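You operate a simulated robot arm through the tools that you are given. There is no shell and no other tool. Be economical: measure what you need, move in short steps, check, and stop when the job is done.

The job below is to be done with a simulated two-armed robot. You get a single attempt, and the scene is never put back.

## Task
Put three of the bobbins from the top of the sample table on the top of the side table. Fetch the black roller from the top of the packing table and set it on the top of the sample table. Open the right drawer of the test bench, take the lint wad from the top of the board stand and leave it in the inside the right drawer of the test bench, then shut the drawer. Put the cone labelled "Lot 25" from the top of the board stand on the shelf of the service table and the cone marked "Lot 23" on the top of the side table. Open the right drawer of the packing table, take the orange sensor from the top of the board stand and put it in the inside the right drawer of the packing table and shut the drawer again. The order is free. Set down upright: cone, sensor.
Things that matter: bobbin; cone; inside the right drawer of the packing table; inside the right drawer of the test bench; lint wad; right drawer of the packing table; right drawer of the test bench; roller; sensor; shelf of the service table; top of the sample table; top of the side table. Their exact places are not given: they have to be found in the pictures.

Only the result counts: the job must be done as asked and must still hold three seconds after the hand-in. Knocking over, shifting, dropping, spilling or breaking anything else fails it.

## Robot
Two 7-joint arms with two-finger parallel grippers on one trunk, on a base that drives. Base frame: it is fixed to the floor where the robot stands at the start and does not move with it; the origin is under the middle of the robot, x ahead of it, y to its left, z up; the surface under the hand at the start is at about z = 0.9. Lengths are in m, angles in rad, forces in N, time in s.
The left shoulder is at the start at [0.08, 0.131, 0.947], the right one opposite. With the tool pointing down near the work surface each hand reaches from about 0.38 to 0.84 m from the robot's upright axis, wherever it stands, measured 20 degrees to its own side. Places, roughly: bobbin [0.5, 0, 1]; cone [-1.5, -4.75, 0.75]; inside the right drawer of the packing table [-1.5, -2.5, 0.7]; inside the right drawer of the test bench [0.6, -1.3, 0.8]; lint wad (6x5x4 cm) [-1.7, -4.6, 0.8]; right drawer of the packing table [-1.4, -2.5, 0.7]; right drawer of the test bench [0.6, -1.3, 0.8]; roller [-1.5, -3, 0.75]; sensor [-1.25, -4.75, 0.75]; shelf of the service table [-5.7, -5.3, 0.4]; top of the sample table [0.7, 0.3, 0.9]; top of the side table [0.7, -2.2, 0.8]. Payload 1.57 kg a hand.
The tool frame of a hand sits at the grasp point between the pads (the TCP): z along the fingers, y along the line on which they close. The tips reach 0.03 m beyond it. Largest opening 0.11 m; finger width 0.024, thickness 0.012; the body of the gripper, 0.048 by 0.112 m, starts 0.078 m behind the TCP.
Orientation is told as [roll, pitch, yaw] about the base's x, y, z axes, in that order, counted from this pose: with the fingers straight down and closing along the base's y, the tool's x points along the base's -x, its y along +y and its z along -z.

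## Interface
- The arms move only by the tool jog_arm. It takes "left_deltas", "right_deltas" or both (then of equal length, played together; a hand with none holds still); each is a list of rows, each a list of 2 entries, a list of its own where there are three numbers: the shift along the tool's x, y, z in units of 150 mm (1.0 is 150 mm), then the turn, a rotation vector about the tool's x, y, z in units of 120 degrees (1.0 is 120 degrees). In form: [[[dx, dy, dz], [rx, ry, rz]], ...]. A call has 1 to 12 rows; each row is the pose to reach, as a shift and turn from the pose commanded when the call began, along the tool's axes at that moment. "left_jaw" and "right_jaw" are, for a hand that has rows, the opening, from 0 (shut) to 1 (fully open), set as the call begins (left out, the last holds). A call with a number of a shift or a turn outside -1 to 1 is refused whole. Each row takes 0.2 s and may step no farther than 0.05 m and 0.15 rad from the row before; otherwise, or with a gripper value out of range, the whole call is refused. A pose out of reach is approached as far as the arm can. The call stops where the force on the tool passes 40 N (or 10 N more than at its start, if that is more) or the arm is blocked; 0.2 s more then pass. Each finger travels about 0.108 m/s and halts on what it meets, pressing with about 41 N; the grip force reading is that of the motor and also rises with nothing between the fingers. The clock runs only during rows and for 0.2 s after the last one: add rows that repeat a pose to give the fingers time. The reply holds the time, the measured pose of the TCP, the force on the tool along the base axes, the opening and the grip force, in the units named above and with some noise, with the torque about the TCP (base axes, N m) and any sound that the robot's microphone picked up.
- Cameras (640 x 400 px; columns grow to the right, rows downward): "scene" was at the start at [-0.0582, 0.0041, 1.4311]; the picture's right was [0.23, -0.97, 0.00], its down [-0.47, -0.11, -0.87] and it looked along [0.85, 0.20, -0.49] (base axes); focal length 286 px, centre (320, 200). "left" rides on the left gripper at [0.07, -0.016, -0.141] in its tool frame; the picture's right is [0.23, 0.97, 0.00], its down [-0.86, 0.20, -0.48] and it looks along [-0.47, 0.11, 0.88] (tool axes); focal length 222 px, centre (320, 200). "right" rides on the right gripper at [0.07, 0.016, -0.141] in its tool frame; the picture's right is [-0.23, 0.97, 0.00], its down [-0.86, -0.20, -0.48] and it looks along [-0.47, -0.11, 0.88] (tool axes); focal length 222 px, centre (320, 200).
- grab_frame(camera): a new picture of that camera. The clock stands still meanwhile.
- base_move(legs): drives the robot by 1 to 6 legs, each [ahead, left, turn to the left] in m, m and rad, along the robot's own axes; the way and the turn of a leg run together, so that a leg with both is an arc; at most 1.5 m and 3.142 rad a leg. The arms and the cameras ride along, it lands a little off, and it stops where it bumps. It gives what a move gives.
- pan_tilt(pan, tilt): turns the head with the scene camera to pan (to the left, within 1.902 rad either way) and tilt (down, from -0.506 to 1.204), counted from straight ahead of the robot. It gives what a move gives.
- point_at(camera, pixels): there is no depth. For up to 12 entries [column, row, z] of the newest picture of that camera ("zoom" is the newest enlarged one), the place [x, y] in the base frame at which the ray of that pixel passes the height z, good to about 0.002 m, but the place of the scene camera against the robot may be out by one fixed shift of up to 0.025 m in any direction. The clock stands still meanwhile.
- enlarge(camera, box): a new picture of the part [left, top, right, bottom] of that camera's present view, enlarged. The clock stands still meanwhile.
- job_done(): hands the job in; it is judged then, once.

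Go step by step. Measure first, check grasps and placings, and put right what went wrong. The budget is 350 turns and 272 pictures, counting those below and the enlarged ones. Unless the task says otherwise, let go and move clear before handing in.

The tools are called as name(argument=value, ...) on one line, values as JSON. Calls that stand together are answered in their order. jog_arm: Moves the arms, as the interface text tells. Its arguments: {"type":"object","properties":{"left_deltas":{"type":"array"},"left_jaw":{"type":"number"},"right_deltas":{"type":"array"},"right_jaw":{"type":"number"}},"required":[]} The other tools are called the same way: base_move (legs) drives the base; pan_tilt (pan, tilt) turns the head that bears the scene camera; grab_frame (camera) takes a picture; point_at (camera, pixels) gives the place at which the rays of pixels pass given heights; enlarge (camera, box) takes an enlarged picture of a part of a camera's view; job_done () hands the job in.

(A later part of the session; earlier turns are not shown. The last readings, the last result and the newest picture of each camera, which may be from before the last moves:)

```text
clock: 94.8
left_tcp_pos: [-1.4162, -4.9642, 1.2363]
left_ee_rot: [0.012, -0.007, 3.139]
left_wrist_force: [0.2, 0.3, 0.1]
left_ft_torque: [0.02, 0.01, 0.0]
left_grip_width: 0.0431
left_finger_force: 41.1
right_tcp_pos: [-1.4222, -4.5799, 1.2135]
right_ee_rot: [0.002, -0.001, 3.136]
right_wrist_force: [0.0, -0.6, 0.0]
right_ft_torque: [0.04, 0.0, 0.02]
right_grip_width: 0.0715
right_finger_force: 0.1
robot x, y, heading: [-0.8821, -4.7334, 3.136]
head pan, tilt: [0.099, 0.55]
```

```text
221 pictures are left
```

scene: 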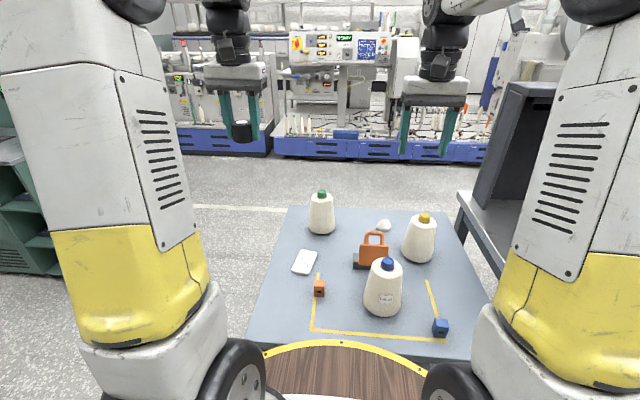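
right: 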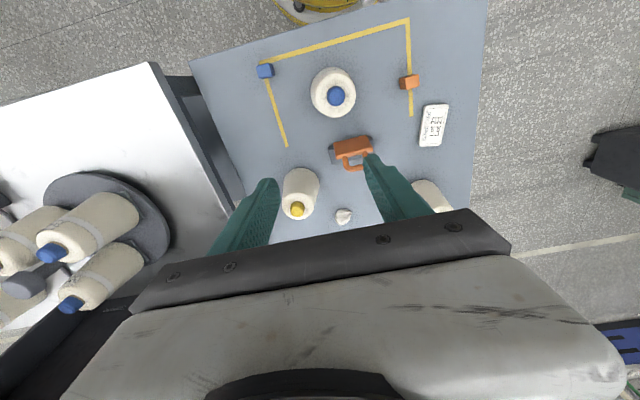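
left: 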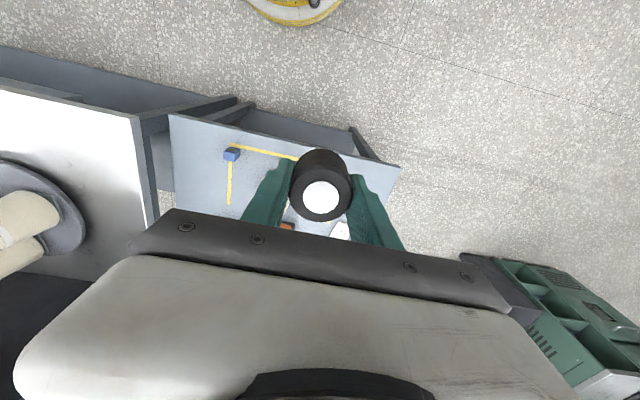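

Clear view now. Measure from the right hand camera: lint (344,216), orange sensor (409,82), cones.

point_at(camera="right", pixels=[[344, 216, 0.755], [409, 84, 0.75], [297, 209, 0.95], [300, 180, 0.74], [335, 97, 0.95], [425, 188, 0.74], [345, 150, 0.8], [373, 160, 0.85], [265, 71, 0.76], [352, 160, 0.74]])

enlarge(camera="right", box=[250, 120, 450, 245])

```text
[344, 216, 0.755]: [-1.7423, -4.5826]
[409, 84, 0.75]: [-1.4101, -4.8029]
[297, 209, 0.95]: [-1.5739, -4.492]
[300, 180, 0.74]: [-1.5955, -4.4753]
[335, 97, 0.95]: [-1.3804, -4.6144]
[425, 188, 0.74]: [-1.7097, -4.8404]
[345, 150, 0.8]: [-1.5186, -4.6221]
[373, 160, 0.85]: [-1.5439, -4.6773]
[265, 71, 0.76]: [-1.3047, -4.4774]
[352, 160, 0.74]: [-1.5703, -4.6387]
```

```text
3.20 times, centred on (350, 182) of right
```

zoom: 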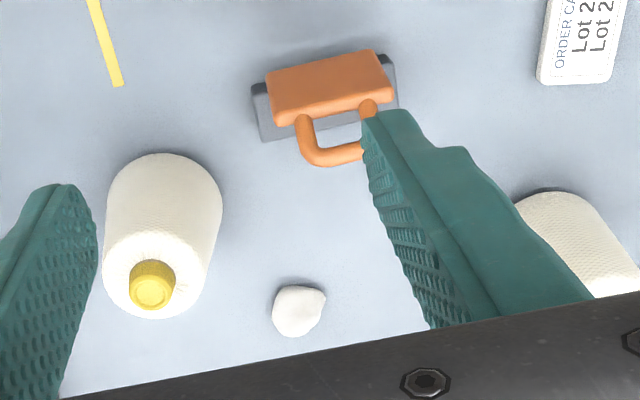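

Reaching the lint from here would put the forearm over the blue and yellow cones; approaching from the far (-x) side is safer. I check the passage at the left end.

point_at(camera="right", pixels=[[585, 165, 0.4], [592, 135, 0.4], [585, 165, 0.0], [487, 0, 0.735], [468, 208, 0.735]])

pan_tilt(pan=1.0, tilt=0.6)

grab_frame(camera="scene")

```text
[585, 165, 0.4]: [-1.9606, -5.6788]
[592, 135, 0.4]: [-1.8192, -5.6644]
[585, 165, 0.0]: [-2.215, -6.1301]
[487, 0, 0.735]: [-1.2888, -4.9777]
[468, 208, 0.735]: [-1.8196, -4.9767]
```

```text
clock: 96.0
left_tcp_pos: [-1.4166, -4.9633, 1.2367]
left_ee_rot: [0.01, -0.006, 3.141]
left_wrist_force: [-0.1, -0.4, -1.3]
left_ft_torque: [0.03, 0.0, 0.03]
left_grip_width: 0.0431
left_finger_force: 41.5
right_tcp_pos: [-1.4219, -4.5796, 1.2135]
right_ee_rot: [0.002, 0.0, 3.134]
right_wrist_force: [-0.3, -0.8, 0.3]
right_ft_torque: [-0.02, 0.04, 0.03]
right_grip_width: 0.0714
right_finger_force: 0.1
robot x, y, heading: [-0.8808, -4.7331, 3.137]
head pan, tilt: [1.0, 0.6]
```

```text
219 pictures are left
```

scene: 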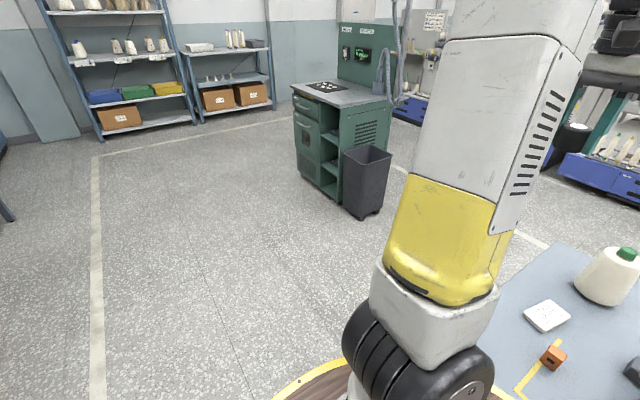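

point_at(camera="scene", pixels=[[362, 217, 0], [345, 205, 0], [300, 182, 0], [540, 242, 0], [405, 170, 0]])

```text
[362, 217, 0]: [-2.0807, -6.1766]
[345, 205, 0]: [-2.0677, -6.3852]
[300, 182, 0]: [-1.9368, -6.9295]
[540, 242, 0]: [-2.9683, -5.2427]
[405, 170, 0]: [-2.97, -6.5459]
```

A 1.17 m gap exists to the bin. Drive around to the back side of the stand.

base_move(legs=[[-0.2, 0, 0], [0, 0.82, 0], [1.4, 0, 0], [0, 0, -1.571], [0, 0, -1.571]])

pan_tilt(pan=0.5, tilt=0.55)

grab_frame(camera="scene")

```text
clock: 115.9
left_tcp_pos: [-1.5321, -5.3433, 1.2376]
left_ee_rot: [0.014, -0.006, -0.023]
left_wrist_force: [0.6, 0.0, -0.6]
left_ft_torque: [0.03, 0.0, -0.04]
left_grip_width: 0.043
left_finger_force: 41.0
right_tcp_pos: [-1.5355, -5.7276, 1.2123]
right_ee_rot: [-0.001, -0.001, -0.028]
right_wrist_force: [-0.1, 0.2, 0.9]
right_ft_torque: [0.03, -0.01, 0.0]
right_grip_width: 0.0711
right_finger_force: 0.1
robot x, y, heading: [-2.0747, -5.5606, -0.028]
head pan, tilt: [1.0, 0.6]
```

```text
clock: 116.8
left_tcp_pos: [-1.5321, -5.3439, 1.236]
left_ee_rot: [0.013, -0.008, -0.023]
left_wrist_force: [0.6, 0.3, 0.1]
left_ft_torque: [0.03, 0.0, 0.0]
left_grip_width: 0.043
left_finger_force: 40.9
right_tcp_pos: [-1.5356, -5.7286, 1.2139]
right_ee_rot: [0.0, 0.0, -0.028]
right_wrist_force: [0.3, 0.1, -0.6]
right_ft_torque: [-0.01, -0.01, -0.01]
right_grip_width: 0.0717
right_finger_force: 0.0
robot x, y, heading: [-2.0722, -5.5635, -0.028]
head pan, tilt: [0.499, 0.55]
```

```text
218 pictures are left
```

scene: 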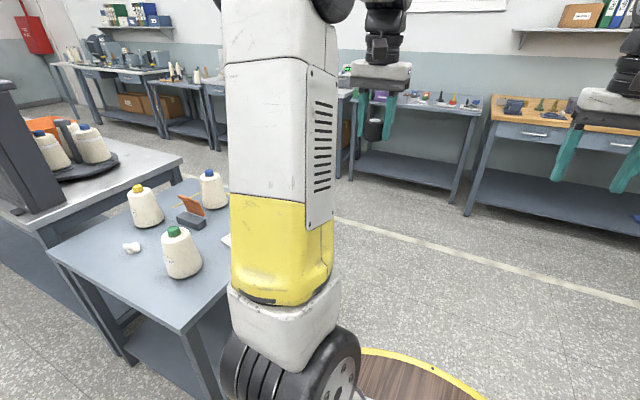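

At (-2.07,-5.56). Back 0.33 and left 0.85 to face the stand from behind.

base_move(legs=[[-0.35, 0, 0.028], [0, 0.85, 0]])

pan_tilt(pan=0.0, tilt=0.6)

grab_frame(camera="scene")

enlarge(camera="scene", box=[200, 160, 440, 320])

```text
clock: 123.2
left_tcp_pos: [-1.8828, -4.466, 1.2364]
left_ee_rot: [0.012, -0.007, 0.002]
left_wrist_force: [0.5, 0.5, -1.2]
left_ft_torque: [0.01, -0.01, 0.0]
left_grip_width: 0.0431
left_finger_force: 40.8
right_tcp_pos: [-1.8774, -4.8501, 1.2125]
right_ee_rot: [0.0, -0.001, -0.002]
right_wrist_force: [-0.6, 0.8, 0.5]
right_ft_torque: [-0.02, 0.01, -0.02]
right_grip_width: 0.0714
right_finger_force: 0.0
robot x, y, heading: [-2.4219, -4.697, -0.002]
head pan, tilt: [0.499, 0.55]
```

```text
clock: 124.1
left_tcp_pos: [-1.8835, -4.465, 1.2366]
left_ee_rot: [0.013, -0.007, 0.005]
left_wrist_force: [0.2, -0.3, -0.9]
left_ft_torque: [-0.01, -0.01, 0.01]
left_grip_width: 0.0432
left_finger_force: 40.8
right_tcp_pos: [-1.8763, -4.849, 1.2138]
right_ee_rot: [0.0, 0.0, -0.001]
right_wrist_force: [0.1, -0.4, -0.4]
right_ft_torque: [0.01, 0.04, -0.01]
right_grip_width: 0.0718
right_finger_force: 0.1
robot x, y, heading: [-2.4201, -4.6981, -0.005]
head pan, tilt: [0.0, 0.6]
```

```text
217 pictures are left
```

scene: 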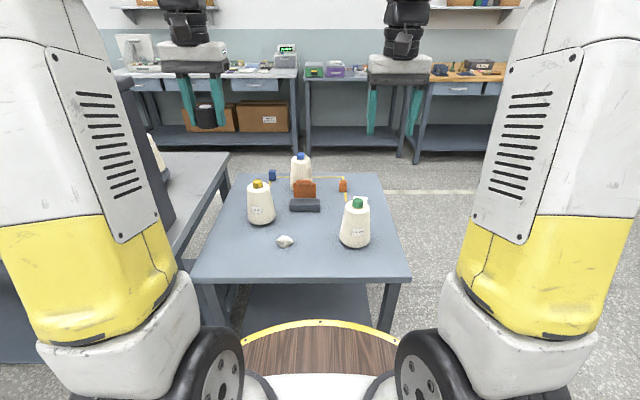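

```text
2.50 times, centred on (320, 240) of scene
```

zoom: 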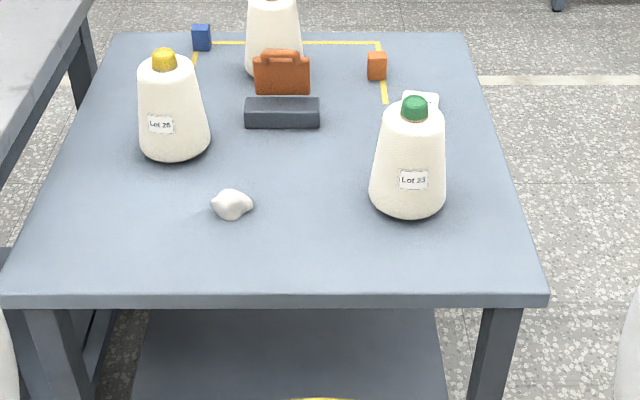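

Labels face this side: zoom to read them.

enlarge(camera="scene", box=[245, 200, 275, 220])

enlarge(camera="scene", box=[340, 220, 375, 243])

```text
16.00 times, centred on (260, 210) of scene
```

zoom: 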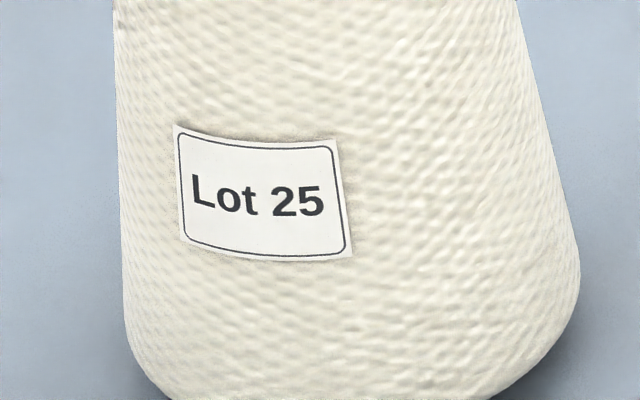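

```text
16.00 times, centred on (358, 232) of scene
```

zoom: 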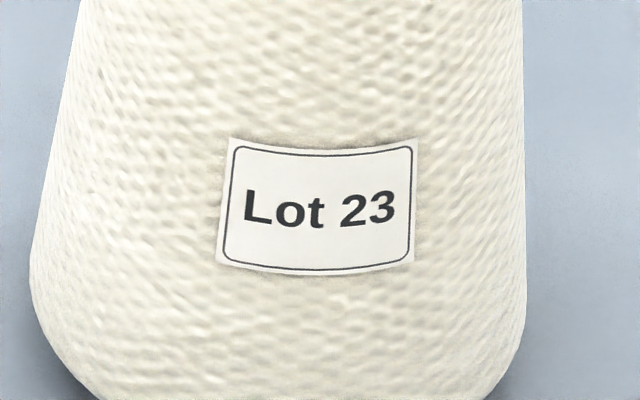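

Yellow cap = Lot 25, green cap = Lot 23. Now fetch the lint with the right hand: retract the left a little, shift the base 0.1 left, and swing the right hand over the lint.

jog_arm(left_deltas=[[[0.3, 0, 0], [0, 0, 0]], [[0.6, 0, 0], [0, 0, 0]], [[0.8, 0, 0], [0, 0, 0]]])

base_move(legs=[[0, 0.1, 0]])

jog_arm(right_deltas=[[[-0.2, 0.2, 0], [0, 0, 0]], [[-0.4, 0.4, 0], [0, 0, 0]], [[-0.6, 0.6, 0], [0, 0, 0]], [[-0.8, 0.8, 0], [0, 0, 0]], [[-0.88, 1.0, 0], [0, 0, 0]]])

grab_frame(camera="right")

```text
clock: 124.9
left_tcp_pos: [-2.0038, -4.4674, 1.2353]
left_ee_rot: [0.014, -0.006, 0.004]
left_wrist_force: [1.3, -0.2, -0.4]
left_ft_torque: [0.0, 0.05, 0.02]
left_grip_width: 0.0431
left_finger_force: 41.3
right_tcp_pos: [-1.8769, -4.8503, 1.2139]
right_ee_rot: [0.001, 0.0, -0.003]
right_wrist_force: [-0.1, -0.3, -1.3]
right_ft_torque: [0.04, 0.01, 0.0]
right_grip_width: 0.0716
right_finger_force: 0.1
robot x, y, heading: [-2.4188, -4.7015, -0.003]
head pan, tilt: [0.0, 0.6]
```

```text
clock: 126.1
left_tcp_pos: [-2.0026, -4.3675, 1.2347]
left_ee_rot: [0.012, -0.009, 0.004]
left_wrist_force: [-0.1, 0.4, -0.9]
left_ft_torque: [0.0, 0.01, -0.01]
left_grip_width: 0.0432
left_finger_force: 41.4
right_tcp_pos: [-1.8774, -4.7503, 1.2128]
right_ee_rot: [0.0, 0.0, -0.001]
right_wrist_force: [-0.2, 0.0, 0.2]
right_ft_torque: [0.01, -0.03, 0.0]
right_grip_width: 0.0714
right_finger_force: 0.0
robot x, y, heading: [-2.4218, -4.5979, 0.001]
head pan, tilt: [0.0, 0.6]
```

```text
clock: 127.3
left_tcp_pos: [-2.002, -4.3682, 1.2338]
left_ee_rot: [0.012, -0.007, 0.004]
left_wrist_force: [-0.1, -0.8, -1.2]
left_ft_torque: [0.02, 0.01, 0.0]
left_grip_width: 0.0431
left_finger_force: 41.2
right_tcp_pos: [-1.7454, -4.5995, 1.215]
right_ee_rot: [-0.001, 0.002, -0.001]
right_wrist_force: [-0.4, -0.1, 0.6]
right_ft_torque: [0.07, -0.04, 0.02]
right_grip_width: 0.0713
right_finger_force: 0.1
robot x, y, heading: [-2.4185, -4.5991, 0.002]
head pan, tilt: [0.0, 0.6]
```

```text
213 pictures are left
```

right: 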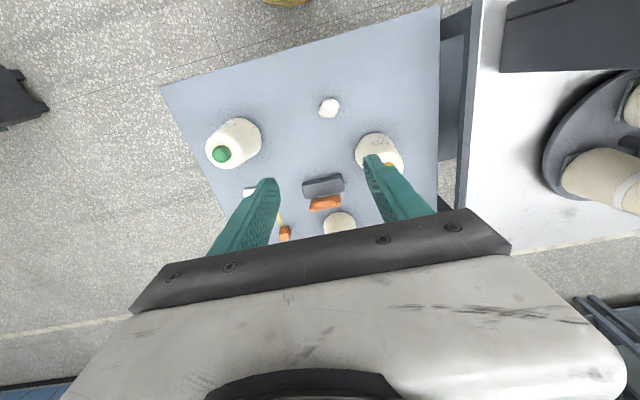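

point_at(camera="right", pixels=[[329, 108, 0.755], [329, 108, 0.74], [380, 150, 0.74], [235, 135, 0.74], [300, 50, 0.735]])

enlarge(camera="right", box=[290, 85, 370, 135])

```text
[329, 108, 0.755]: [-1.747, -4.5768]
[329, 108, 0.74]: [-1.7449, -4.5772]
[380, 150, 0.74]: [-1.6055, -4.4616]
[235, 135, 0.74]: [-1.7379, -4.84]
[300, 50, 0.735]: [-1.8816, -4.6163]
```

```text
8.00 times, centred on (330, 110) of right
```

zoom: 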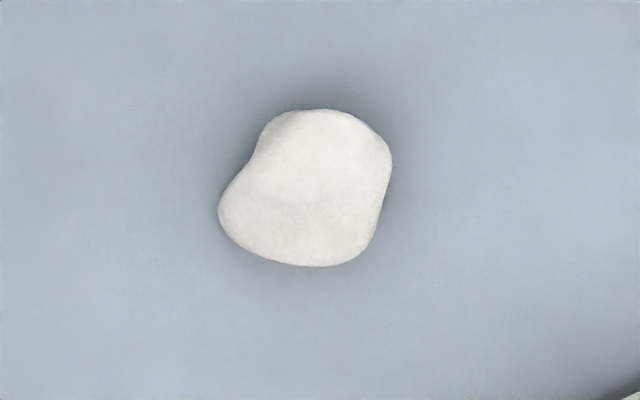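

Lint centre (-1.747,-4.577). Lower with jaw 0.85.

jog_arm(right_deltas=[[[0.01, 0.15, 0.2], [0, 0, 0]], [[0.01, 0.15, 0.5], [0, 0, 0]], [[0.01, 0.15, 0.8], [0, 0, 0]], [[0.01, 0.15, 1.0], [0, 0, 0]]], right_jaw=0.85)

jog_arm(right_deltas=[[[0, 0, 0.3], [0, 0, 0]], [[0, 0, 0.6], [0, 0, 0]], [[0, 0, 0.9], [0, 0, 0]], [[0, 0, 1.0], [0, 0, 0]]])

grab_frame(camera="right")

```text
clock: 128.3
left_tcp_pos: [-2.0024, -4.3672, 1.2356]
left_ee_rot: [0.014, -0.009, 0.003]
left_wrist_force: [0.0, -0.8, -0.7]
left_ft_torque: [-0.01, -0.02, -0.03]
left_grip_width: 0.0431
left_finger_force: 41.2
right_tcp_pos: [-1.7463, -4.5785, 1.0624]
right_ee_rot: [0.001, -0.001, 0.0]
right_wrist_force: [-1.0, 0.0, 0.4]
right_ft_torque: [-0.02, -0.01, 0.01]
right_grip_width: 0.0935
right_finger_force: 0.1
robot x, y, heading: [-2.4184, -4.5988, -0.002]
head pan, tilt: [0.0, 0.6]
```

```text
clock: 129.3
left_tcp_pos: [-2.0018, -4.3667, 1.2344]
left_ee_rot: [0.013, -0.005, 0.003]
left_wrist_force: [1.1, -0.1, 0.0]
left_ft_torque: [0.02, -0.04, -0.03]
left_grip_width: 0.0432
left_finger_force: 40.5
right_tcp_pos: [-1.7462, -4.5763, 0.9121]
right_ee_rot: [0.0, 0.0, -0.002]
right_wrist_force: [-0.1, -0.3, -0.2]
right_ft_torque: [0.04, -0.02, 0.02]
right_grip_width: 0.0933
right_finger_force: 0.1
robot x, y, heading: [-2.4195, -4.6016, -0.006]
head pan, tilt: [0.0, 0.6]
```

```text
211 pictures are left
```

right: 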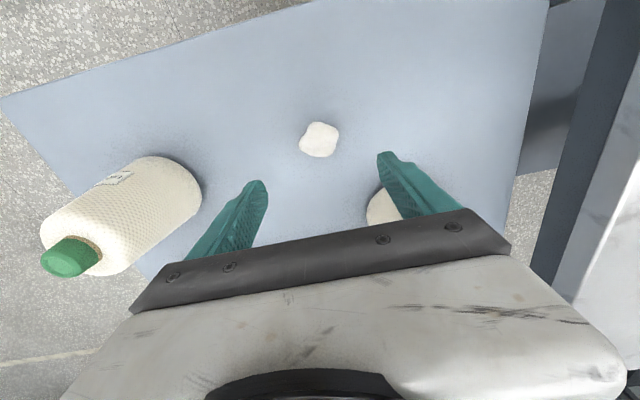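

Centred. Continue down to z≈0.770.

jog_arm(right_deltas=[[[0, 0, 0.3], [0, 0, 0]], [[0, 0, 0.6], [0, 0, 0]], [[0, 0, 0.85], [0, 0, 0]], [[0, 0, 0.945], [0, 0, 0]]])

grab_frame(camera="right")

```text
clock: 130.3
left_tcp_pos: [-2.0019, -4.3685, 1.235]
left_ee_rot: [0.011, -0.008, 0.003]
left_wrist_force: [0.4, -0.2, -0.4]
left_ft_torque: [-0.01, 0.01, -0.01]
left_grip_width: 0.0431
left_finger_force: 41.7
right_tcp_pos: [-1.7448, -4.5792, 0.7706]
right_ee_rot: [0.001, 0.001, -0.002]
right_wrist_force: [-0.3, -0.2, 0.9]
right_ft_torque: [-0.01, -0.03, 0.0]
right_grip_width: 0.0936
right_finger_force: 0.2
robot x, y, heading: [-2.4214, -4.601, 0.001]
head pan, tilt: [0.0, 0.6]
```

```text
210 pictures are left
```

right: 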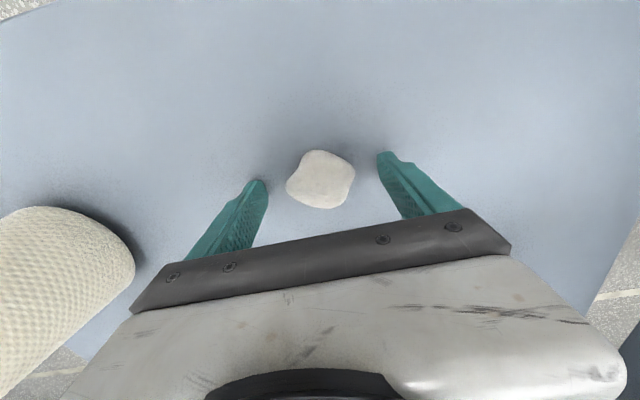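

jog_arm(right_deltas=[[[0.03, 0, 0.03], [0, 0, 0]]])

jog_arm(right_deltas=[[[0, 0, 0], [0, 0, 0]], [[0, 0, 0], [0, 0, 0]], [[0, 0, 0], [0, 0, 0]], [[0, 0, 0], [0, 0, 0]]], right_jaw=0)

grab_frame(camera="right")

```text
clock: 130.7
left_tcp_pos: [-2.0033, -4.3675, 1.2353]
left_ee_rot: [0.012, -0.008, 0.003]
left_wrist_force: [0.2, 0.9, -0.7]
left_ft_torque: [0.02, -0.01, -0.01]
left_grip_width: 0.043
left_finger_force: 41.3
right_tcp_pos: [-1.7474, -4.578, 0.7703]
right_ee_rot: [-0.001, -0.01, 0.0]
right_wrist_force: [11.4, -0.6, 21.3]
right_ft_torque: [-1.11, -0.07, 0.49]
right_grip_width: 0.0942
right_finger_force: 0.4
robot x, y, heading: [-2.4198, -4.5948, -0.003]
head pan, tilt: [0.0, 0.6]
```

```text
clock: 131.2
left_tcp_pos: [-2.0026, -4.3683, 1.2353]
left_ee_rot: [0.012, -0.006, 0.003]
left_wrist_force: [0.7, -0.4, -0.6]
left_ft_torque: [0.02, 0.0, 0.05]
left_grip_width: 0.0431
left_finger_force: 40.8
right_tcp_pos: [-1.7497, -4.5788, 0.7693]
right_ee_rot: [0.0, -0.002, -0.002]
right_wrist_force: [0.0, -0.5, 1.1]
right_ft_torque: [0.09, 0.03, 0.02]
right_grip_width: 0.0492
right_finger_force: 39.1
robot x, y, heading: [-2.4181, -4.5976, -0.004]
head pan, tilt: [0.0, 0.6]
stopped in row 2 (right hand): the force on the tool passed its limit at 43 N (the readings are from after the stop); the commanded pose is now the measured one
```

```text
209 pictures are left
```

right: 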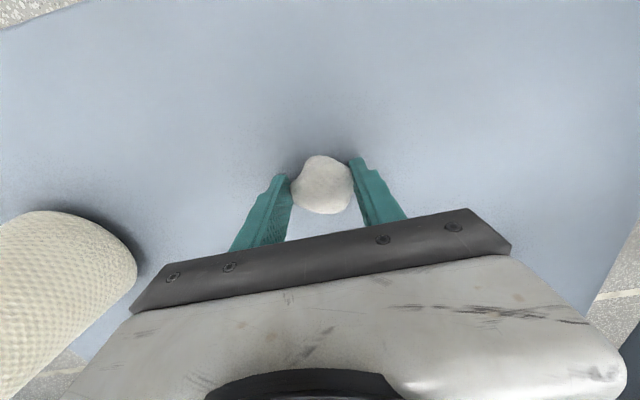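

Lint gripped at 49 mm. Lift straight up.

jog_arm(right_deltas=[[[0, 0, -0.15], [0, 0, 0]], [[0, 0, -0.4], [0, 0, 0]], [[0, 0, -0.7], [0, 0, 0]], [[0, 0, -1.0], [0, 0, 0]]])

jog_arm(right_deltas=[[[0, 0, -0.3], [0, 0, 0]], [[0, 0, -0.6], [0, 0, 0]], [[0, 0, -0.9], [0, 0, 0]], [[0, 0, -1.0], [0, 0, 0]]])

jog_arm(right_deltas=[[[0, 0, -0.3], [0, 0, 0]], [[0.2, -0.2, -0.5], [0, 0, 0]], [[0.4, -0.4, -0.7], [0, 0, 0]], [[0.6, -0.6, -0.9], [0, 0, 0]], [[0.8, -0.8, -0.9], [0, 0, 0]], [[1.0, -1.0, -0.9], [0, 0, 0]]])

grab_frame(camera="right")

```text
clock: 132.2
left_tcp_pos: [-2.0017, -4.3676, 1.2345]
left_ee_rot: [0.011, -0.007, 0.005]
left_wrist_force: [0.1, -0.4, -1.5]
left_ft_torque: [-0.02, 0.03, 0.02]
left_grip_width: 0.0431
left_finger_force: 41.1
right_tcp_pos: [-1.7479, -4.5766, 0.9201]
right_ee_rot: [0.0, 0.0, -0.003]
right_wrist_force: [-0.1, 0.1, 0.1]
right_ft_torque: [-0.01, 0.02, 0.01]
right_grip_width: 0.0449
right_finger_force: 40.7
robot x, y, heading: [-2.4187, -4.599, -0.001]
head pan, tilt: [0.0, 0.6]
```

```text
clock: 133.2
left_tcp_pos: [-2.0037, -4.3684, 1.235]
left_ee_rot: [0.012, -0.006, 0.004]
left_wrist_force: [0.6, -0.1, -1.3]
left_ft_torque: [0.03, -0.03, 0.02]
left_grip_width: 0.0431
left_finger_force: 41.1
right_tcp_pos: [-1.7491, -4.5786, 1.0685]
right_ee_rot: [0.001, 0.0, -0.002]
right_wrist_force: [0.2, -0.5, -0.5]
right_ft_torque: [-0.01, 0.02, 0.01]
right_grip_width: 0.0471
right_finger_force: 41.2
robot x, y, heading: [-2.4179, -4.5982, -0.004]
head pan, tilt: [0.0, 0.6]
```

```text
refused: row 2 steps farther than a row can; nothing moved
```

```text
208 pictures are left
```

right: 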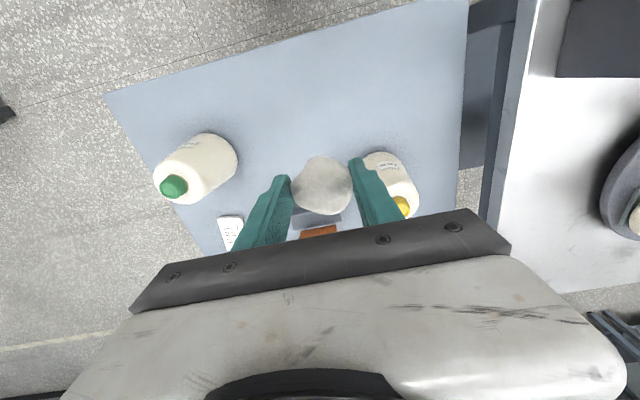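

Lint held. Raise, retract the hand, and drive around the stand back to the aisle.

jog_arm(right_deltas=[[[0, 0, -0.3], [0, 0, 0]], [[0.1, 0, -0.6], [0, 0, 0]], [[0.3, 0, -0.8], [0, 0, 0]], [[0.5, -0.15, -0.9], [0, 0, 0]], [[0.7, -0.3, -0.9], [0, 0, 0]], [[0.9, -0.5, -0.9], [0, 0, 0]]])

base_move(legs=[[0, -0.95, 0], [1.0, 0, 0], [0.95, 0, 0]])

pan_tilt(pan=0.9, tilt=0.4)

grab_frame(camera="scene")

```text
clock: 134.6
left_tcp_pos: [-2.003, -4.3669, 1.2361]
left_ee_rot: [0.013, -0.007, 0.003]
left_wrist_force: [0.3, 0.7, -0.8]
left_ft_torque: [-0.03, 0.07, 0.01]
left_grip_width: 0.0431
left_finger_force: 41.2
right_tcp_pos: [-1.8872, -4.6541, 1.202]
right_ee_rot: [0.001, 0.002, -0.002]
right_wrist_force: [0.0, 0.3, -0.4]
right_ft_torque: [-0.04, 0.03, 0.01]
right_grip_width: 0.0474
right_finger_force: 41.4
robot x, y, heading: [-2.4193, -4.5983, 0.001]
head pan, tilt: [0.0, 0.6]
```

```text
clock: 148.9
left_tcp_pos: [-0.0363, -5.2823, 1.2356]
left_ee_rot: [0.011, -0.006, 0.009]
left_wrist_force: [-0.6, 0.3, -1.2]
left_ft_torque: [-0.01, 0.01, -0.01]
left_grip_width: 0.0431
left_finger_force: 40.9
right_tcp_pos: [0.0839, -5.5687, 1.2043]
right_ee_rot: [0.0, -0.001, 0.003]
right_wrist_force: [0.3, -0.2, -0.1]
right_ft_torque: [-0.02, -0.01, 0.02]
right_grip_width: 0.0473
right_finger_force: 41.2
robot x, y, heading: [-0.4504, -5.5211, 0.004]
head pan, tilt: [0.0, 0.6]
```

```text
clock: 150.1
left_tcp_pos: [-0.0356, -5.2821, 1.2351]
left_ee_rot: [0.01, -0.006, 0.008]
left_wrist_force: [0.8, 0.6, -2.0]
left_ft_torque: [0.0, -0.02, 0.0]
left_grip_width: 0.0434
left_finger_force: 40.9
right_tcp_pos: [0.0843, -5.5678, 1.203]
right_ee_rot: [0.001, -0.002, 0.003]
right_wrist_force: [0.5, 0.5, 0.2]
right_ft_torque: [-0.01, -0.01, -0.02]
right_grip_width: 0.0469
right_finger_force: 40.9
robot x, y, heading: [-0.453, -5.5163, 0.004]
head pan, tilt: [0.901, 0.4]
```

```text
207 pictures are left
```

scene: 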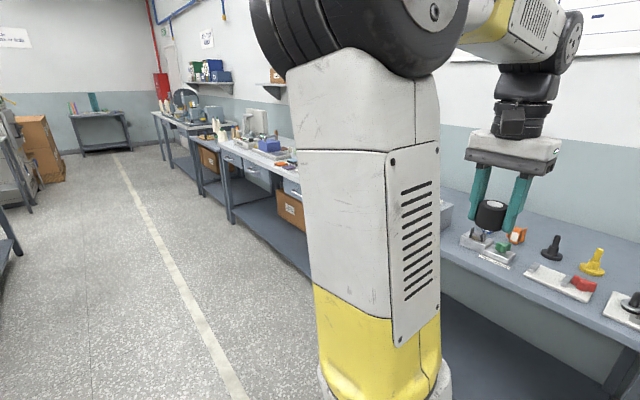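

The aisle is clear. Drive left about 5.6 m back to the sample table.

base_move(legs=[[0, 1.45, 0], [0, 1.45, 0], [0, 1.4, 0], [0, 1.32, 0]])

pan_tilt(pan=0.2, tilt=0.5)

grab_frame(camera="scene")

```text
clock: 177.1
left_tcp_pos: [-0.1769, 0.3755, 1.2354]
left_ee_rot: [0.012, -0.007, 0.021]
left_wrist_force: [0.1, 0.4, -0.9]
left_ft_torque: [0.0, 0.01, -0.01]
left_grip_width: 0.043
left_finger_force: 40.9
right_tcp_pos: [-0.0557, 0.0917, 1.2037]
right_ee_rot: [0.001, -0.003, 0.016]
right_wrist_force: [0.1, 0.0, -0.2]
right_ft_torque: [-0.01, 0.03, -0.01]
right_grip_width: 0.0449
right_finger_force: 41.0
robot x, y, heading: [-0.5936, 0.1363, 0.017]
head pan, tilt: [0.901, 0.4]
```

```text
clock: 178.2
left_tcp_pos: [-0.1778, 0.3739, 1.2351]
left_ee_rot: [0.013, -0.006, 0.023]
left_wrist_force: [-0.1, 1.0, -0.8]
left_ft_torque: [0.0, -0.01, 0.03]
left_grip_width: 0.0434
left_finger_force: 41.0
right_tcp_pos: [-0.0559, 0.0903, 1.2037]
right_ee_rot: [0.001, -0.001, 0.017]
right_wrist_force: [-0.1, 0.1, -0.8]
right_ft_torque: [0.0, 0.02, 0.02]
right_grip_width: 0.0446
right_finger_force: 40.9
robot x, y, heading: [-0.5889, 0.1325, 0.017]
head pan, tilt: [0.201, 0.499]
```

```text
206 pictures are left
```

scene: 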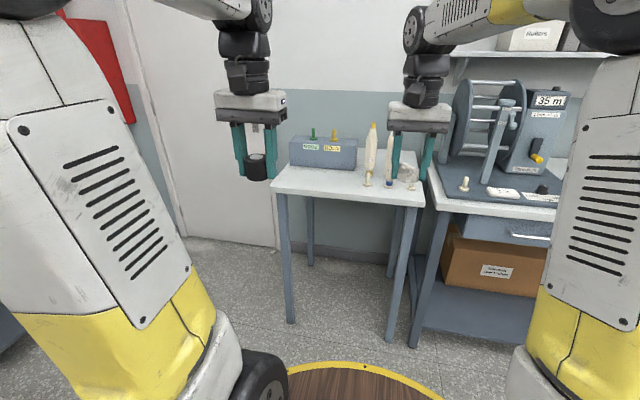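

Raise the right hand 6 cm for clearance over the bobbins, then approach.

jog_arm(right_deltas=[[[0.2, -0.1, -0.2], [0, 0, 0]], [[0.4, -0.2, -0.4], [0, 0, 0]]])

base_move(legs=[[0.55, 0.0, -0.017]])

grab_frame(camera="left")

grab_frame(camera="scene")

```text
clock: 178.8
left_tcp_pos: [-0.1771, 0.3751, 1.235]
left_ee_rot: [0.012, -0.005, 0.021]
left_wrist_force: [0.8, 0.2, -1.0]
left_ft_torque: [-0.06, 0.06, -0.01]
left_grip_width: 0.0428
left_finger_force: 40.9
right_tcp_pos: [-0.1188, 0.0603, 1.2633]
right_ee_rot: [-0.001, 0.001, 0.016]
right_wrist_force: [0.5, -0.2, 0.4]
right_ft_torque: [-0.02, 0.06, 0.01]
right_grip_width: 0.0445
right_finger_force: 41.0
robot x, y, heading: [-0.5942, 0.1373, 0.02]
head pan, tilt: [0.201, 0.499]
```

```text
clock: 182.0
left_tcp_pos: [0.3887, 0.3682, 1.2367]
left_ee_rot: [0.012, -0.006, -0.004]
left_wrist_force: [-0.7, 0.2, -2.2]
left_ft_torque: [0.0, 0.01, 0.01]
left_grip_width: 0.0432
left_finger_force: 40.9
right_tcp_pos: [0.4414, 0.0517, 1.2637]
right_ee_rot: [0.0, -0.002, -0.007]
right_wrist_force: [-0.5, -0.9, -0.9]
right_ft_torque: [0.01, 0.05, -0.03]
right_grip_width: 0.0443
right_finger_force: 40.8
robot x, y, heading: [-0.0334, 0.1438, -0.005]
head pan, tilt: [0.201, 0.499]
```

```text
205 pictures are left
```

left: 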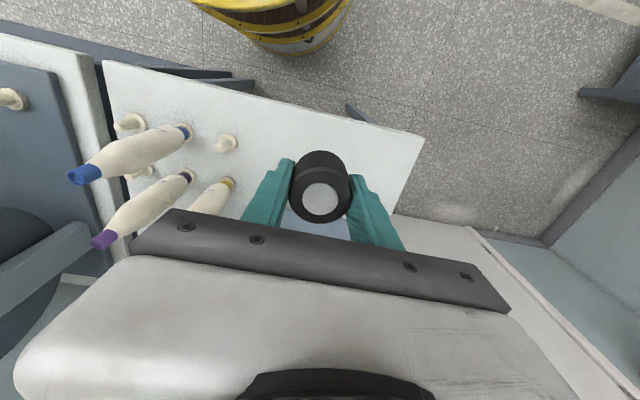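

```text
204 pictures are left
```

scene: 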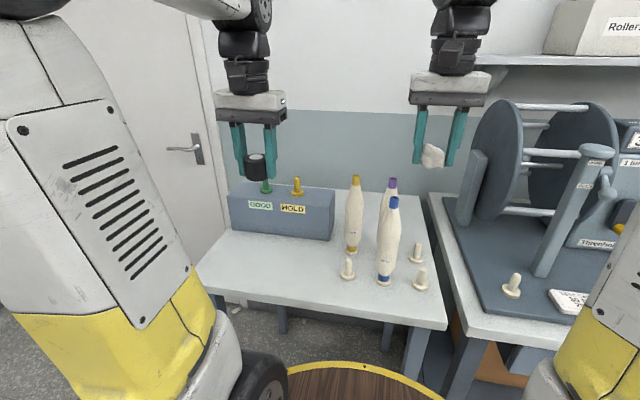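

Place the roller at about (0.47,0.36): free area left of the pegs.

jog_arm(left_deltas=[[[-0.3, 0, 0], [0, 0, 0]], [[-0.55, -0.05, 0.1], [0, 0, 0]], [[-0.55, -0.05, 0.4], [0, 0, 0]], [[-0.55, -0.05, 0.7], [0, 0, 0]], [[-0.55, -0.05, 1.0], [0, 0, 0]]])

jog_arm(left_deltas=[[[0, 0, 0.3], [0, 0, 0]], [[0, 0, 0.6], [0, 0, 0]], [[0, 0, 0.8], [0, 0, 0]], [[0, 0, 0.9], [0, 0, 0]]])

grab_frame(camera="left")

```text
clock: 183.2
left_tcp_pos: [0.4696, 0.3644, 1.0859]
left_ee_rot: [0.012, -0.006, -0.001]
left_wrist_force: [-0.4, -0.5, -0.6]
left_ft_torque: [0.01, 0.0, 0.05]
left_grip_width: 0.0433
left_finger_force: 41.2
right_tcp_pos: [0.441, 0.0529, 1.2649]
right_ee_rot: [0.0, -0.002, -0.007]
right_wrist_force: [-0.2, 0.1, -0.1]
right_ft_torque: [-0.01, -0.03, 0.04]
right_grip_width: 0.0426
right_finger_force: 41.0
robot x, y, heading: [-0.0302, 0.1392, -0.009]
head pan, tilt: [0.201, 0.499]
```

```text
clock: 184.2
left_tcp_pos: [0.4742, 0.3654, 0.9502]
left_ee_rot: [0.011, -0.007, -0.001]
left_wrist_force: [-0.6, -0.4, -1.3]
left_ft_torque: [0.01, 0.01, 0.02]
left_grip_width: 0.0431
left_finger_force: 41.4
right_tcp_pos: [0.4403, 0.0523, 1.2639]
right_ee_rot: [0.001, -0.001, -0.008]
right_wrist_force: [0.4, 0.4, 1.2]
right_ft_torque: [-0.01, -0.01, -0.01]
right_grip_width: 0.0424
right_finger_force: 41.1
robot x, y, heading: [-0.0348, 0.1349, -0.006]
head pan, tilt: [0.201, 0.499]
```

```text
203 pictures are left
```

left: 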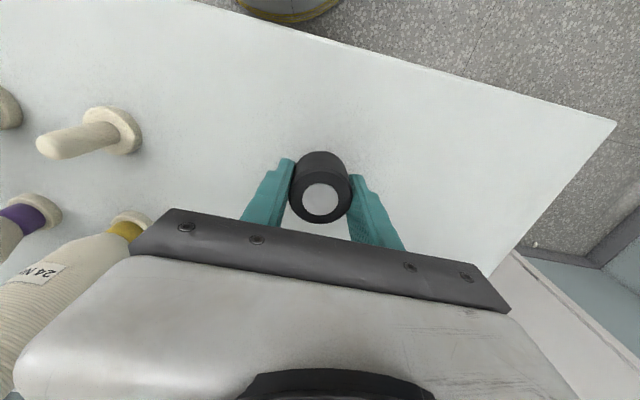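

Free table below. Lower to contact.

jog_arm(left_deltas=[[[0, 0, 0.06], [0, 0, 0]], [[0, 0, 0.1], [0, 0, 0]]])

jog_arm(left_deltas=[[[0, 0, 0.02], [0, 0, 0]]])

jog_arm(left_deltas=[[[0, 0, 0.015], [0, 0, 0]]])

```text
clock: 184.8
left_tcp_pos: [0.4744, 0.365, 0.9367]
left_ee_rot: [0.014, -0.006, -0.003]
left_wrist_force: [0.0, -0.2, -1.3]
left_ft_torque: [0.0, -0.03, 0.0]
left_grip_width: 0.0428
left_finger_force: 40.7
right_tcp_pos: [0.4402, 0.0524, 1.2647]
right_ee_rot: [0.001, -0.003, -0.006]
right_wrist_force: [-0.7, 0.3, 0.6]
right_ft_torque: [-0.02, 0.01, 0.01]
right_grip_width: 0.0425
right_finger_force: 41.2
robot x, y, heading: [-0.0283, 0.1383, -0.01]
head pan, tilt: [0.201, 0.499]
```

```text
clock: 185.2
left_tcp_pos: [0.4734, 0.3648, 0.9343]
left_ee_rot: [0.012, -0.006, 0.0]
left_wrist_force: [-0.8, 0.1, 0.4]
left_ft_torque: [-0.04, -0.02, 0.01]
left_grip_width: 0.0433
left_finger_force: 40.7
right_tcp_pos: [0.4413, 0.0526, 1.2634]
right_ee_rot: [0.0, -0.002, -0.007]
right_wrist_force: [0.5, -0.1, 0.3]
right_ft_torque: [0.02, -0.02, -0.01]
right_grip_width: 0.0433
right_finger_force: 40.4
robot x, y, heading: [-0.0288, 0.1367, -0.006]
head pan, tilt: [0.201, 0.499]
```

```text
clock: 185.6
left_tcp_pos: [0.4738, 0.3637, 0.9305]
left_ee_rot: [0.013, -0.008, -0.002]
left_wrist_force: [0.4, -0.6, -1.1]
left_ft_torque: [-0.01, -0.02, 0.0]
left_grip_width: 0.043
left_finger_force: 41.5
right_tcp_pos: [0.4406, 0.0514, 1.2641]
right_ee_rot: [0.0, -0.002, -0.006]
right_wrist_force: [0.2, 0.1, -0.5]
right_ft_torque: [-0.01, 0.01, -0.01]
right_grip_width: 0.0434
right_finger_force: 41.2
robot x, y, heading: [-0.0294, 0.1392, -0.011]
head pan, tilt: [0.201, 0.499]
```

jog_arm(left_deltas=[[[0, 0, 0.012], [0, 0, 0]]])

jog_arm(left_deltas=[[[0, 0, 0.012], [0, 0, 0]]])

```text
clock: 186.0
left_tcp_pos: [0.473, 0.3643, 0.9311]
left_ee_rot: [0.011, -0.01, -0.002]
left_wrist_force: [-2.3, 1.3, 21.9]
left_ft_torque: [-0.61, 0.35, -0.09]
left_grip_width: 0.0433
left_finger_force: 40.7
right_tcp_pos: [0.4398, 0.0512, 1.265]
right_ee_rot: [0.0, -0.003, -0.006]
right_wrist_force: [0.7, -0.9, -0.2]
right_ft_torque: [-0.03, -0.03, -0.01]
right_grip_width: 0.0437
right_finger_force: 41.3
robot x, y, heading: [-0.0303, 0.1395, -0.006]
head pan, tilt: [0.201, 0.499]
```

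```text
clock: 186.4
left_tcp_pos: [0.4731, 0.3649, 0.9298]
left_ee_rot: [0.012, -0.01, 0.0]
left_wrist_force: [-6.2, -1.0, 11.8]
left_ft_torque: [-0.37, 0.29, -0.17]
left_grip_width: 0.0433
left_finger_force: 41.5
right_tcp_pos: [0.4407, 0.0511, 1.2645]
right_ee_rot: [-0.001, -0.003, -0.007]
right_wrist_force: [-0.2, 0.8, 0.3]
right_ft_torque: [0.03, -0.01, 0.0]
right_grip_width: 0.0431
right_finger_force: 40.5
robot x, y, heading: [-0.0296, 0.1354, -0.007]
head pan, tilt: [0.201, 0.499]
stopped in row 1 (left hand): the force on the tool passed its limit at 47 N (the readings are from after the stop); the commanded pose is now the measured one
```

Contact. Release the roller and rise.

jog_arm(left_deltas=[[[0, 0, -0.005], [0, 0, 0]], [[0, 0, -0.005], [0, 0, 0]], [[0, 0, -0.005], [0, 0, 0]], [[0, 0, -0.005], [0, 0, 0]]], left_jaw=0.65)

jog_arm(left_deltas=[[[0, 0, -0.2], [0, 0, 0]], [[0, 0, -0.5], [0, 0, 0]], [[0, 0, -0.8], [0, 0, 0]], [[0, 0, -1.0], [0, 0, 0]]])

jog_arm(left_deltas=[[[0, 0, -0.3], [0, 0, 0]], [[0, 0, -0.6], [0, 0, 0]], [[0, 0, -0.9], [0, 0, 0]], [[0, 0, -1.0], [0, 0, 0]]])

grab_frame(camera="scene")

```text
clock: 187.4
left_tcp_pos: [0.4746, 0.3651, 0.9326]
left_ee_rot: [0.012, -0.01, -0.002]
left_wrist_force: [1.5, 3.3, 3.8]
left_ft_torque: [-0.05, 0.0, 0.05]
left_grip_width: 0.0688
left_finger_force: 0.0
right_tcp_pos: [0.4419, 0.0523, 1.2641]
right_ee_rot: [0.0, -0.003, -0.008]
right_wrist_force: [0.1, 0.1, 0.2]
right_ft_torque: [0.0, 0.01, -0.05]
right_grip_width: 0.0436
right_finger_force: 40.6
robot x, y, heading: [-0.0279, 0.1327, -0.005]
head pan, tilt: [0.201, 0.499]
```

```text
clock: 188.4
left_tcp_pos: [0.4731, 0.3621, 1.0803]
left_ee_rot: [0.012, -0.008, -0.002]
left_wrist_force: [1.0, 0.1, 0.3]
left_ft_torque: [0.0, 0.04, -0.01]
left_grip_width: 0.0715
left_finger_force: 0.1
right_tcp_pos: [0.4414, 0.0513, 1.2636]
right_ee_rot: [0.0, 0.0, -0.007]
right_wrist_force: [0.2, -0.4, 1.5]
right_ft_torque: [0.01, 0.01, -0.03]
right_grip_width: 0.0435
right_finger_force: 41.0
robot x, y, heading: [-0.0312, 0.1406, -0.007]
head pan, tilt: [0.201, 0.499]
```

```text
clock: 189.4
left_tcp_pos: [0.4715, 0.3602, 1.2304]
left_ee_rot: [0.012, -0.013, -0.001]
left_wrist_force: [0.0, 0.0, -0.1]
left_ft_torque: [0.0, 0.01, -0.02]
left_grip_width: 0.0716
left_finger_force: 0.1
right_tcp_pos: [0.4411, 0.0514, 1.2637]
right_ee_rot: [-0.001, -0.002, -0.007]
right_wrist_force: [-0.1, 0.4, 0.5]
right_ft_torque: [0.0, 0.0, 0.02]
right_grip_width: 0.0435
right_finger_force: 41.5
robot x, y, heading: [-0.0334, 0.1339, -0.003]
head pan, tilt: [0.201, 0.499]
```

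```text
202 pictures are left
```

scene: 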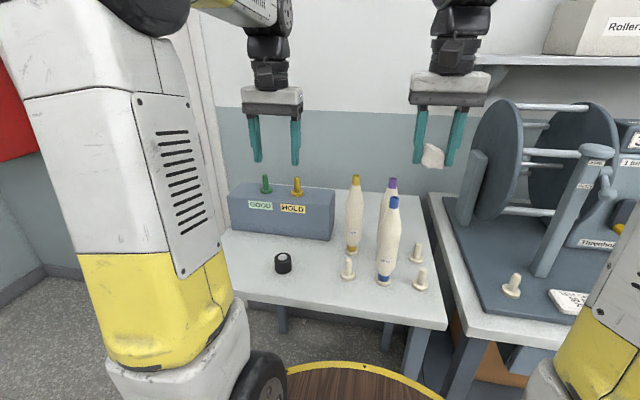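

Roller stands on the sample table. Next the test bench: back off, drive right ~1.45 m, and look for the right drawer.

base_move(legs=[[-0.5, 0, 0], [0, -1.45, 0]])

pan_tilt(pan=0.0, tilt=0.55)

grab_frame(camera="scene")

```text
clock: 199.0
left_tcp_pos: [-0.0409, -1.0456, 1.2304]
left_ee_rot: [0.012, -0.012, 0.018]
left_wrist_force: [-1.0, -0.8, -0.2]
left_ft_torque: [0.01, 0.03, 0.01]
left_grip_width: 0.0714
left_finger_force: 0.1
right_tcp_pos: [-0.0679, -1.3542, 1.2629]
right_ee_rot: [-0.001, -0.002, 0.012]
right_wrist_force: [-0.7, -0.2, -0.3]
right_ft_torque: [0.03, 0.01, -0.03]
right_grip_width: 0.0435
right_finger_force: 41.2
robot x, y, heading: [-0.5403, -1.2758, 0.012]
head pan, tilt: [0.201, 0.499]
```

```text
clock: 199.8
left_tcp_pos: [-0.0404, -1.0452, 1.2311]
left_ee_rot: [0.013, -0.011, 0.019]
left_wrist_force: [-0.6, -0.2, -0.8]
left_ft_torque: [-0.02, -0.02, 0.02]
left_grip_width: 0.0715
left_finger_force: 0.1
right_tcp_pos: [-0.068, -1.3536, 1.2635]
right_ee_rot: [-0.001, -0.001, 0.012]
right_wrist_force: [-0.4, 0.0, -0.7]
right_ft_torque: [-0.02, 0.01, 0.05]
right_grip_width: 0.0435
right_finger_force: 40.9
robot x, y, heading: [-0.5427, -1.2748, 0.013]
head pan, tilt: [0.0, 0.55]
```

```text
201 pictures are left
```

scene: 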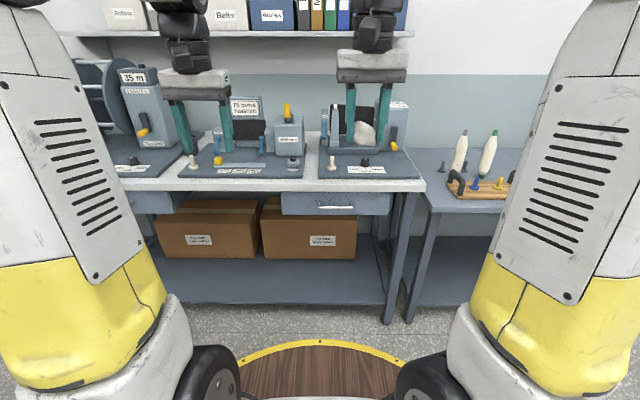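

The right drawer's handle bar is at (318-354,207). Enlarge and measure at candidate heights.

enlarge(camera="scene", box=[260, 150, 420, 250])

point_at(camera="scene", pixels=[[318, 207, 0.76], [318, 207, 0.8], [354, 207, 0.8], [354, 207, 0.76], [336, 207, 0.78], [282, 191, 0.85], [390, 215, 0.75], [421, 190, 0.87], [421, 182, 0.9], [336, 183, 0.9]])

```text
4.00 times, centred on (340, 200) of scene
```

zoom: 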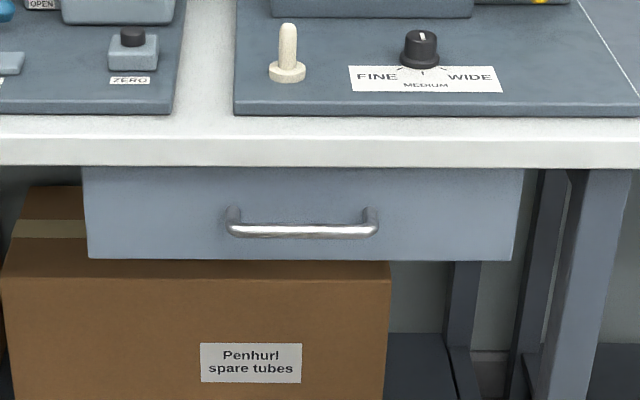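

```text
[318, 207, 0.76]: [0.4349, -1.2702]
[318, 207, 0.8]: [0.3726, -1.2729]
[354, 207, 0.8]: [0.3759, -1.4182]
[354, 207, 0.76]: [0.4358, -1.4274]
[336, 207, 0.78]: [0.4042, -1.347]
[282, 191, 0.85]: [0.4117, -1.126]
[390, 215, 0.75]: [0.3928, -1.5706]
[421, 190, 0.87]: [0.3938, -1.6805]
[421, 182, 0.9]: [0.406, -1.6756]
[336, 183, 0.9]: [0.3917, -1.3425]
```

Handle centre ≈(0.38,-1.325,~0.80). I position the base and turn the left hand to point forward (pitch -90° about tool y).

base_move(legs=[[0.18, -0.09, -0.012]])

jog_arm(left_deltas=[[[0, 0, 0.05], [0, -0.0625, 0]], [[0, 0, 0.1], [0, -0.125, 0]], [[0, 0, 0.15], [0, -0.1875, 0]], [[0, 0, 0.2], [0, -0.25, 0]], [[0, 0, 0.25], [0, -0.3125, 0]], [[0, 0, 0.3], [0, -0.375, 0]], [[0, 0, 0.35], [0, -0.4375, 0]], [[0, 0, 0.4], [0, -0.5, 0]], [[0, 0, 0.5], [0, -0.5625, 0]], [[0, 0, 0.6], [0, -0.625, 0]], [[0, 0, 0.7], [0, -0.6875, 0]], [[0, 0, 0.8], [0, -0.75, 0]]])

grab_frame(camera="scene")

```text
clock: 201.3
left_tcp_pos: [0.1415, -1.1374, 1.2306]
left_ee_rot: [0.012, -0.009, 0.007]
left_wrist_force: [1.1, -0.8, -0.9]
left_ft_torque: [0.0, -0.03, -0.01]
left_grip_width: 0.0714
left_finger_force: 0.1
right_tcp_pos: [0.1118, -1.4485, 1.2647]
right_ee_rot: [0.001, -0.001, 0.001]
right_wrist_force: [0.9, 0.4, 0.4]
right_ft_torque: [0.02, 0.01, 0.0]
right_grip_width: 0.043
right_finger_force: 41.2
robot x, y, heading: [-0.3607, -1.3664, 0.001]
head pan, tilt: [0.0, 0.55]
```

```text
clock: 203.9
left_tcp_pos: [0.2256, -1.0881, 1.1234]
left_ee_rot: [2.311, -1.554, -2.304]
left_wrist_force: [-0.1, -0.1, 1.2]
left_ft_torque: [0.03, 0.03, 0.02]
left_grip_width: 0.0714
left_finger_force: 0.1
left hand out of reach, approached as far as the arm can: row 9, 10, 11, 12
right_tcp_pos: [0.1126, -1.447, 1.2637]
right_ee_rot: [0.0, -0.003, 0.001]
right_wrist_force: [0.6, -0.3, 0.0]
right_ft_torque: [0.03, -0.06, 0.04]
right_grip_width: 0.0434
right_finger_force: 40.5
robot x, y, heading: [-0.3575, -1.3676, 0.002]
head pan, tilt: [0.0, 0.55]
```

```text
199 pictures are left
```

scene: 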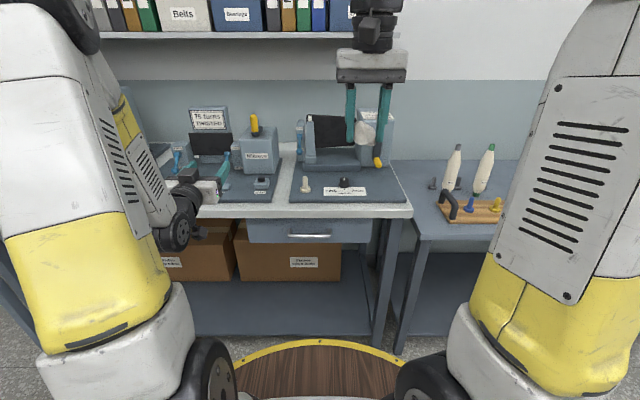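

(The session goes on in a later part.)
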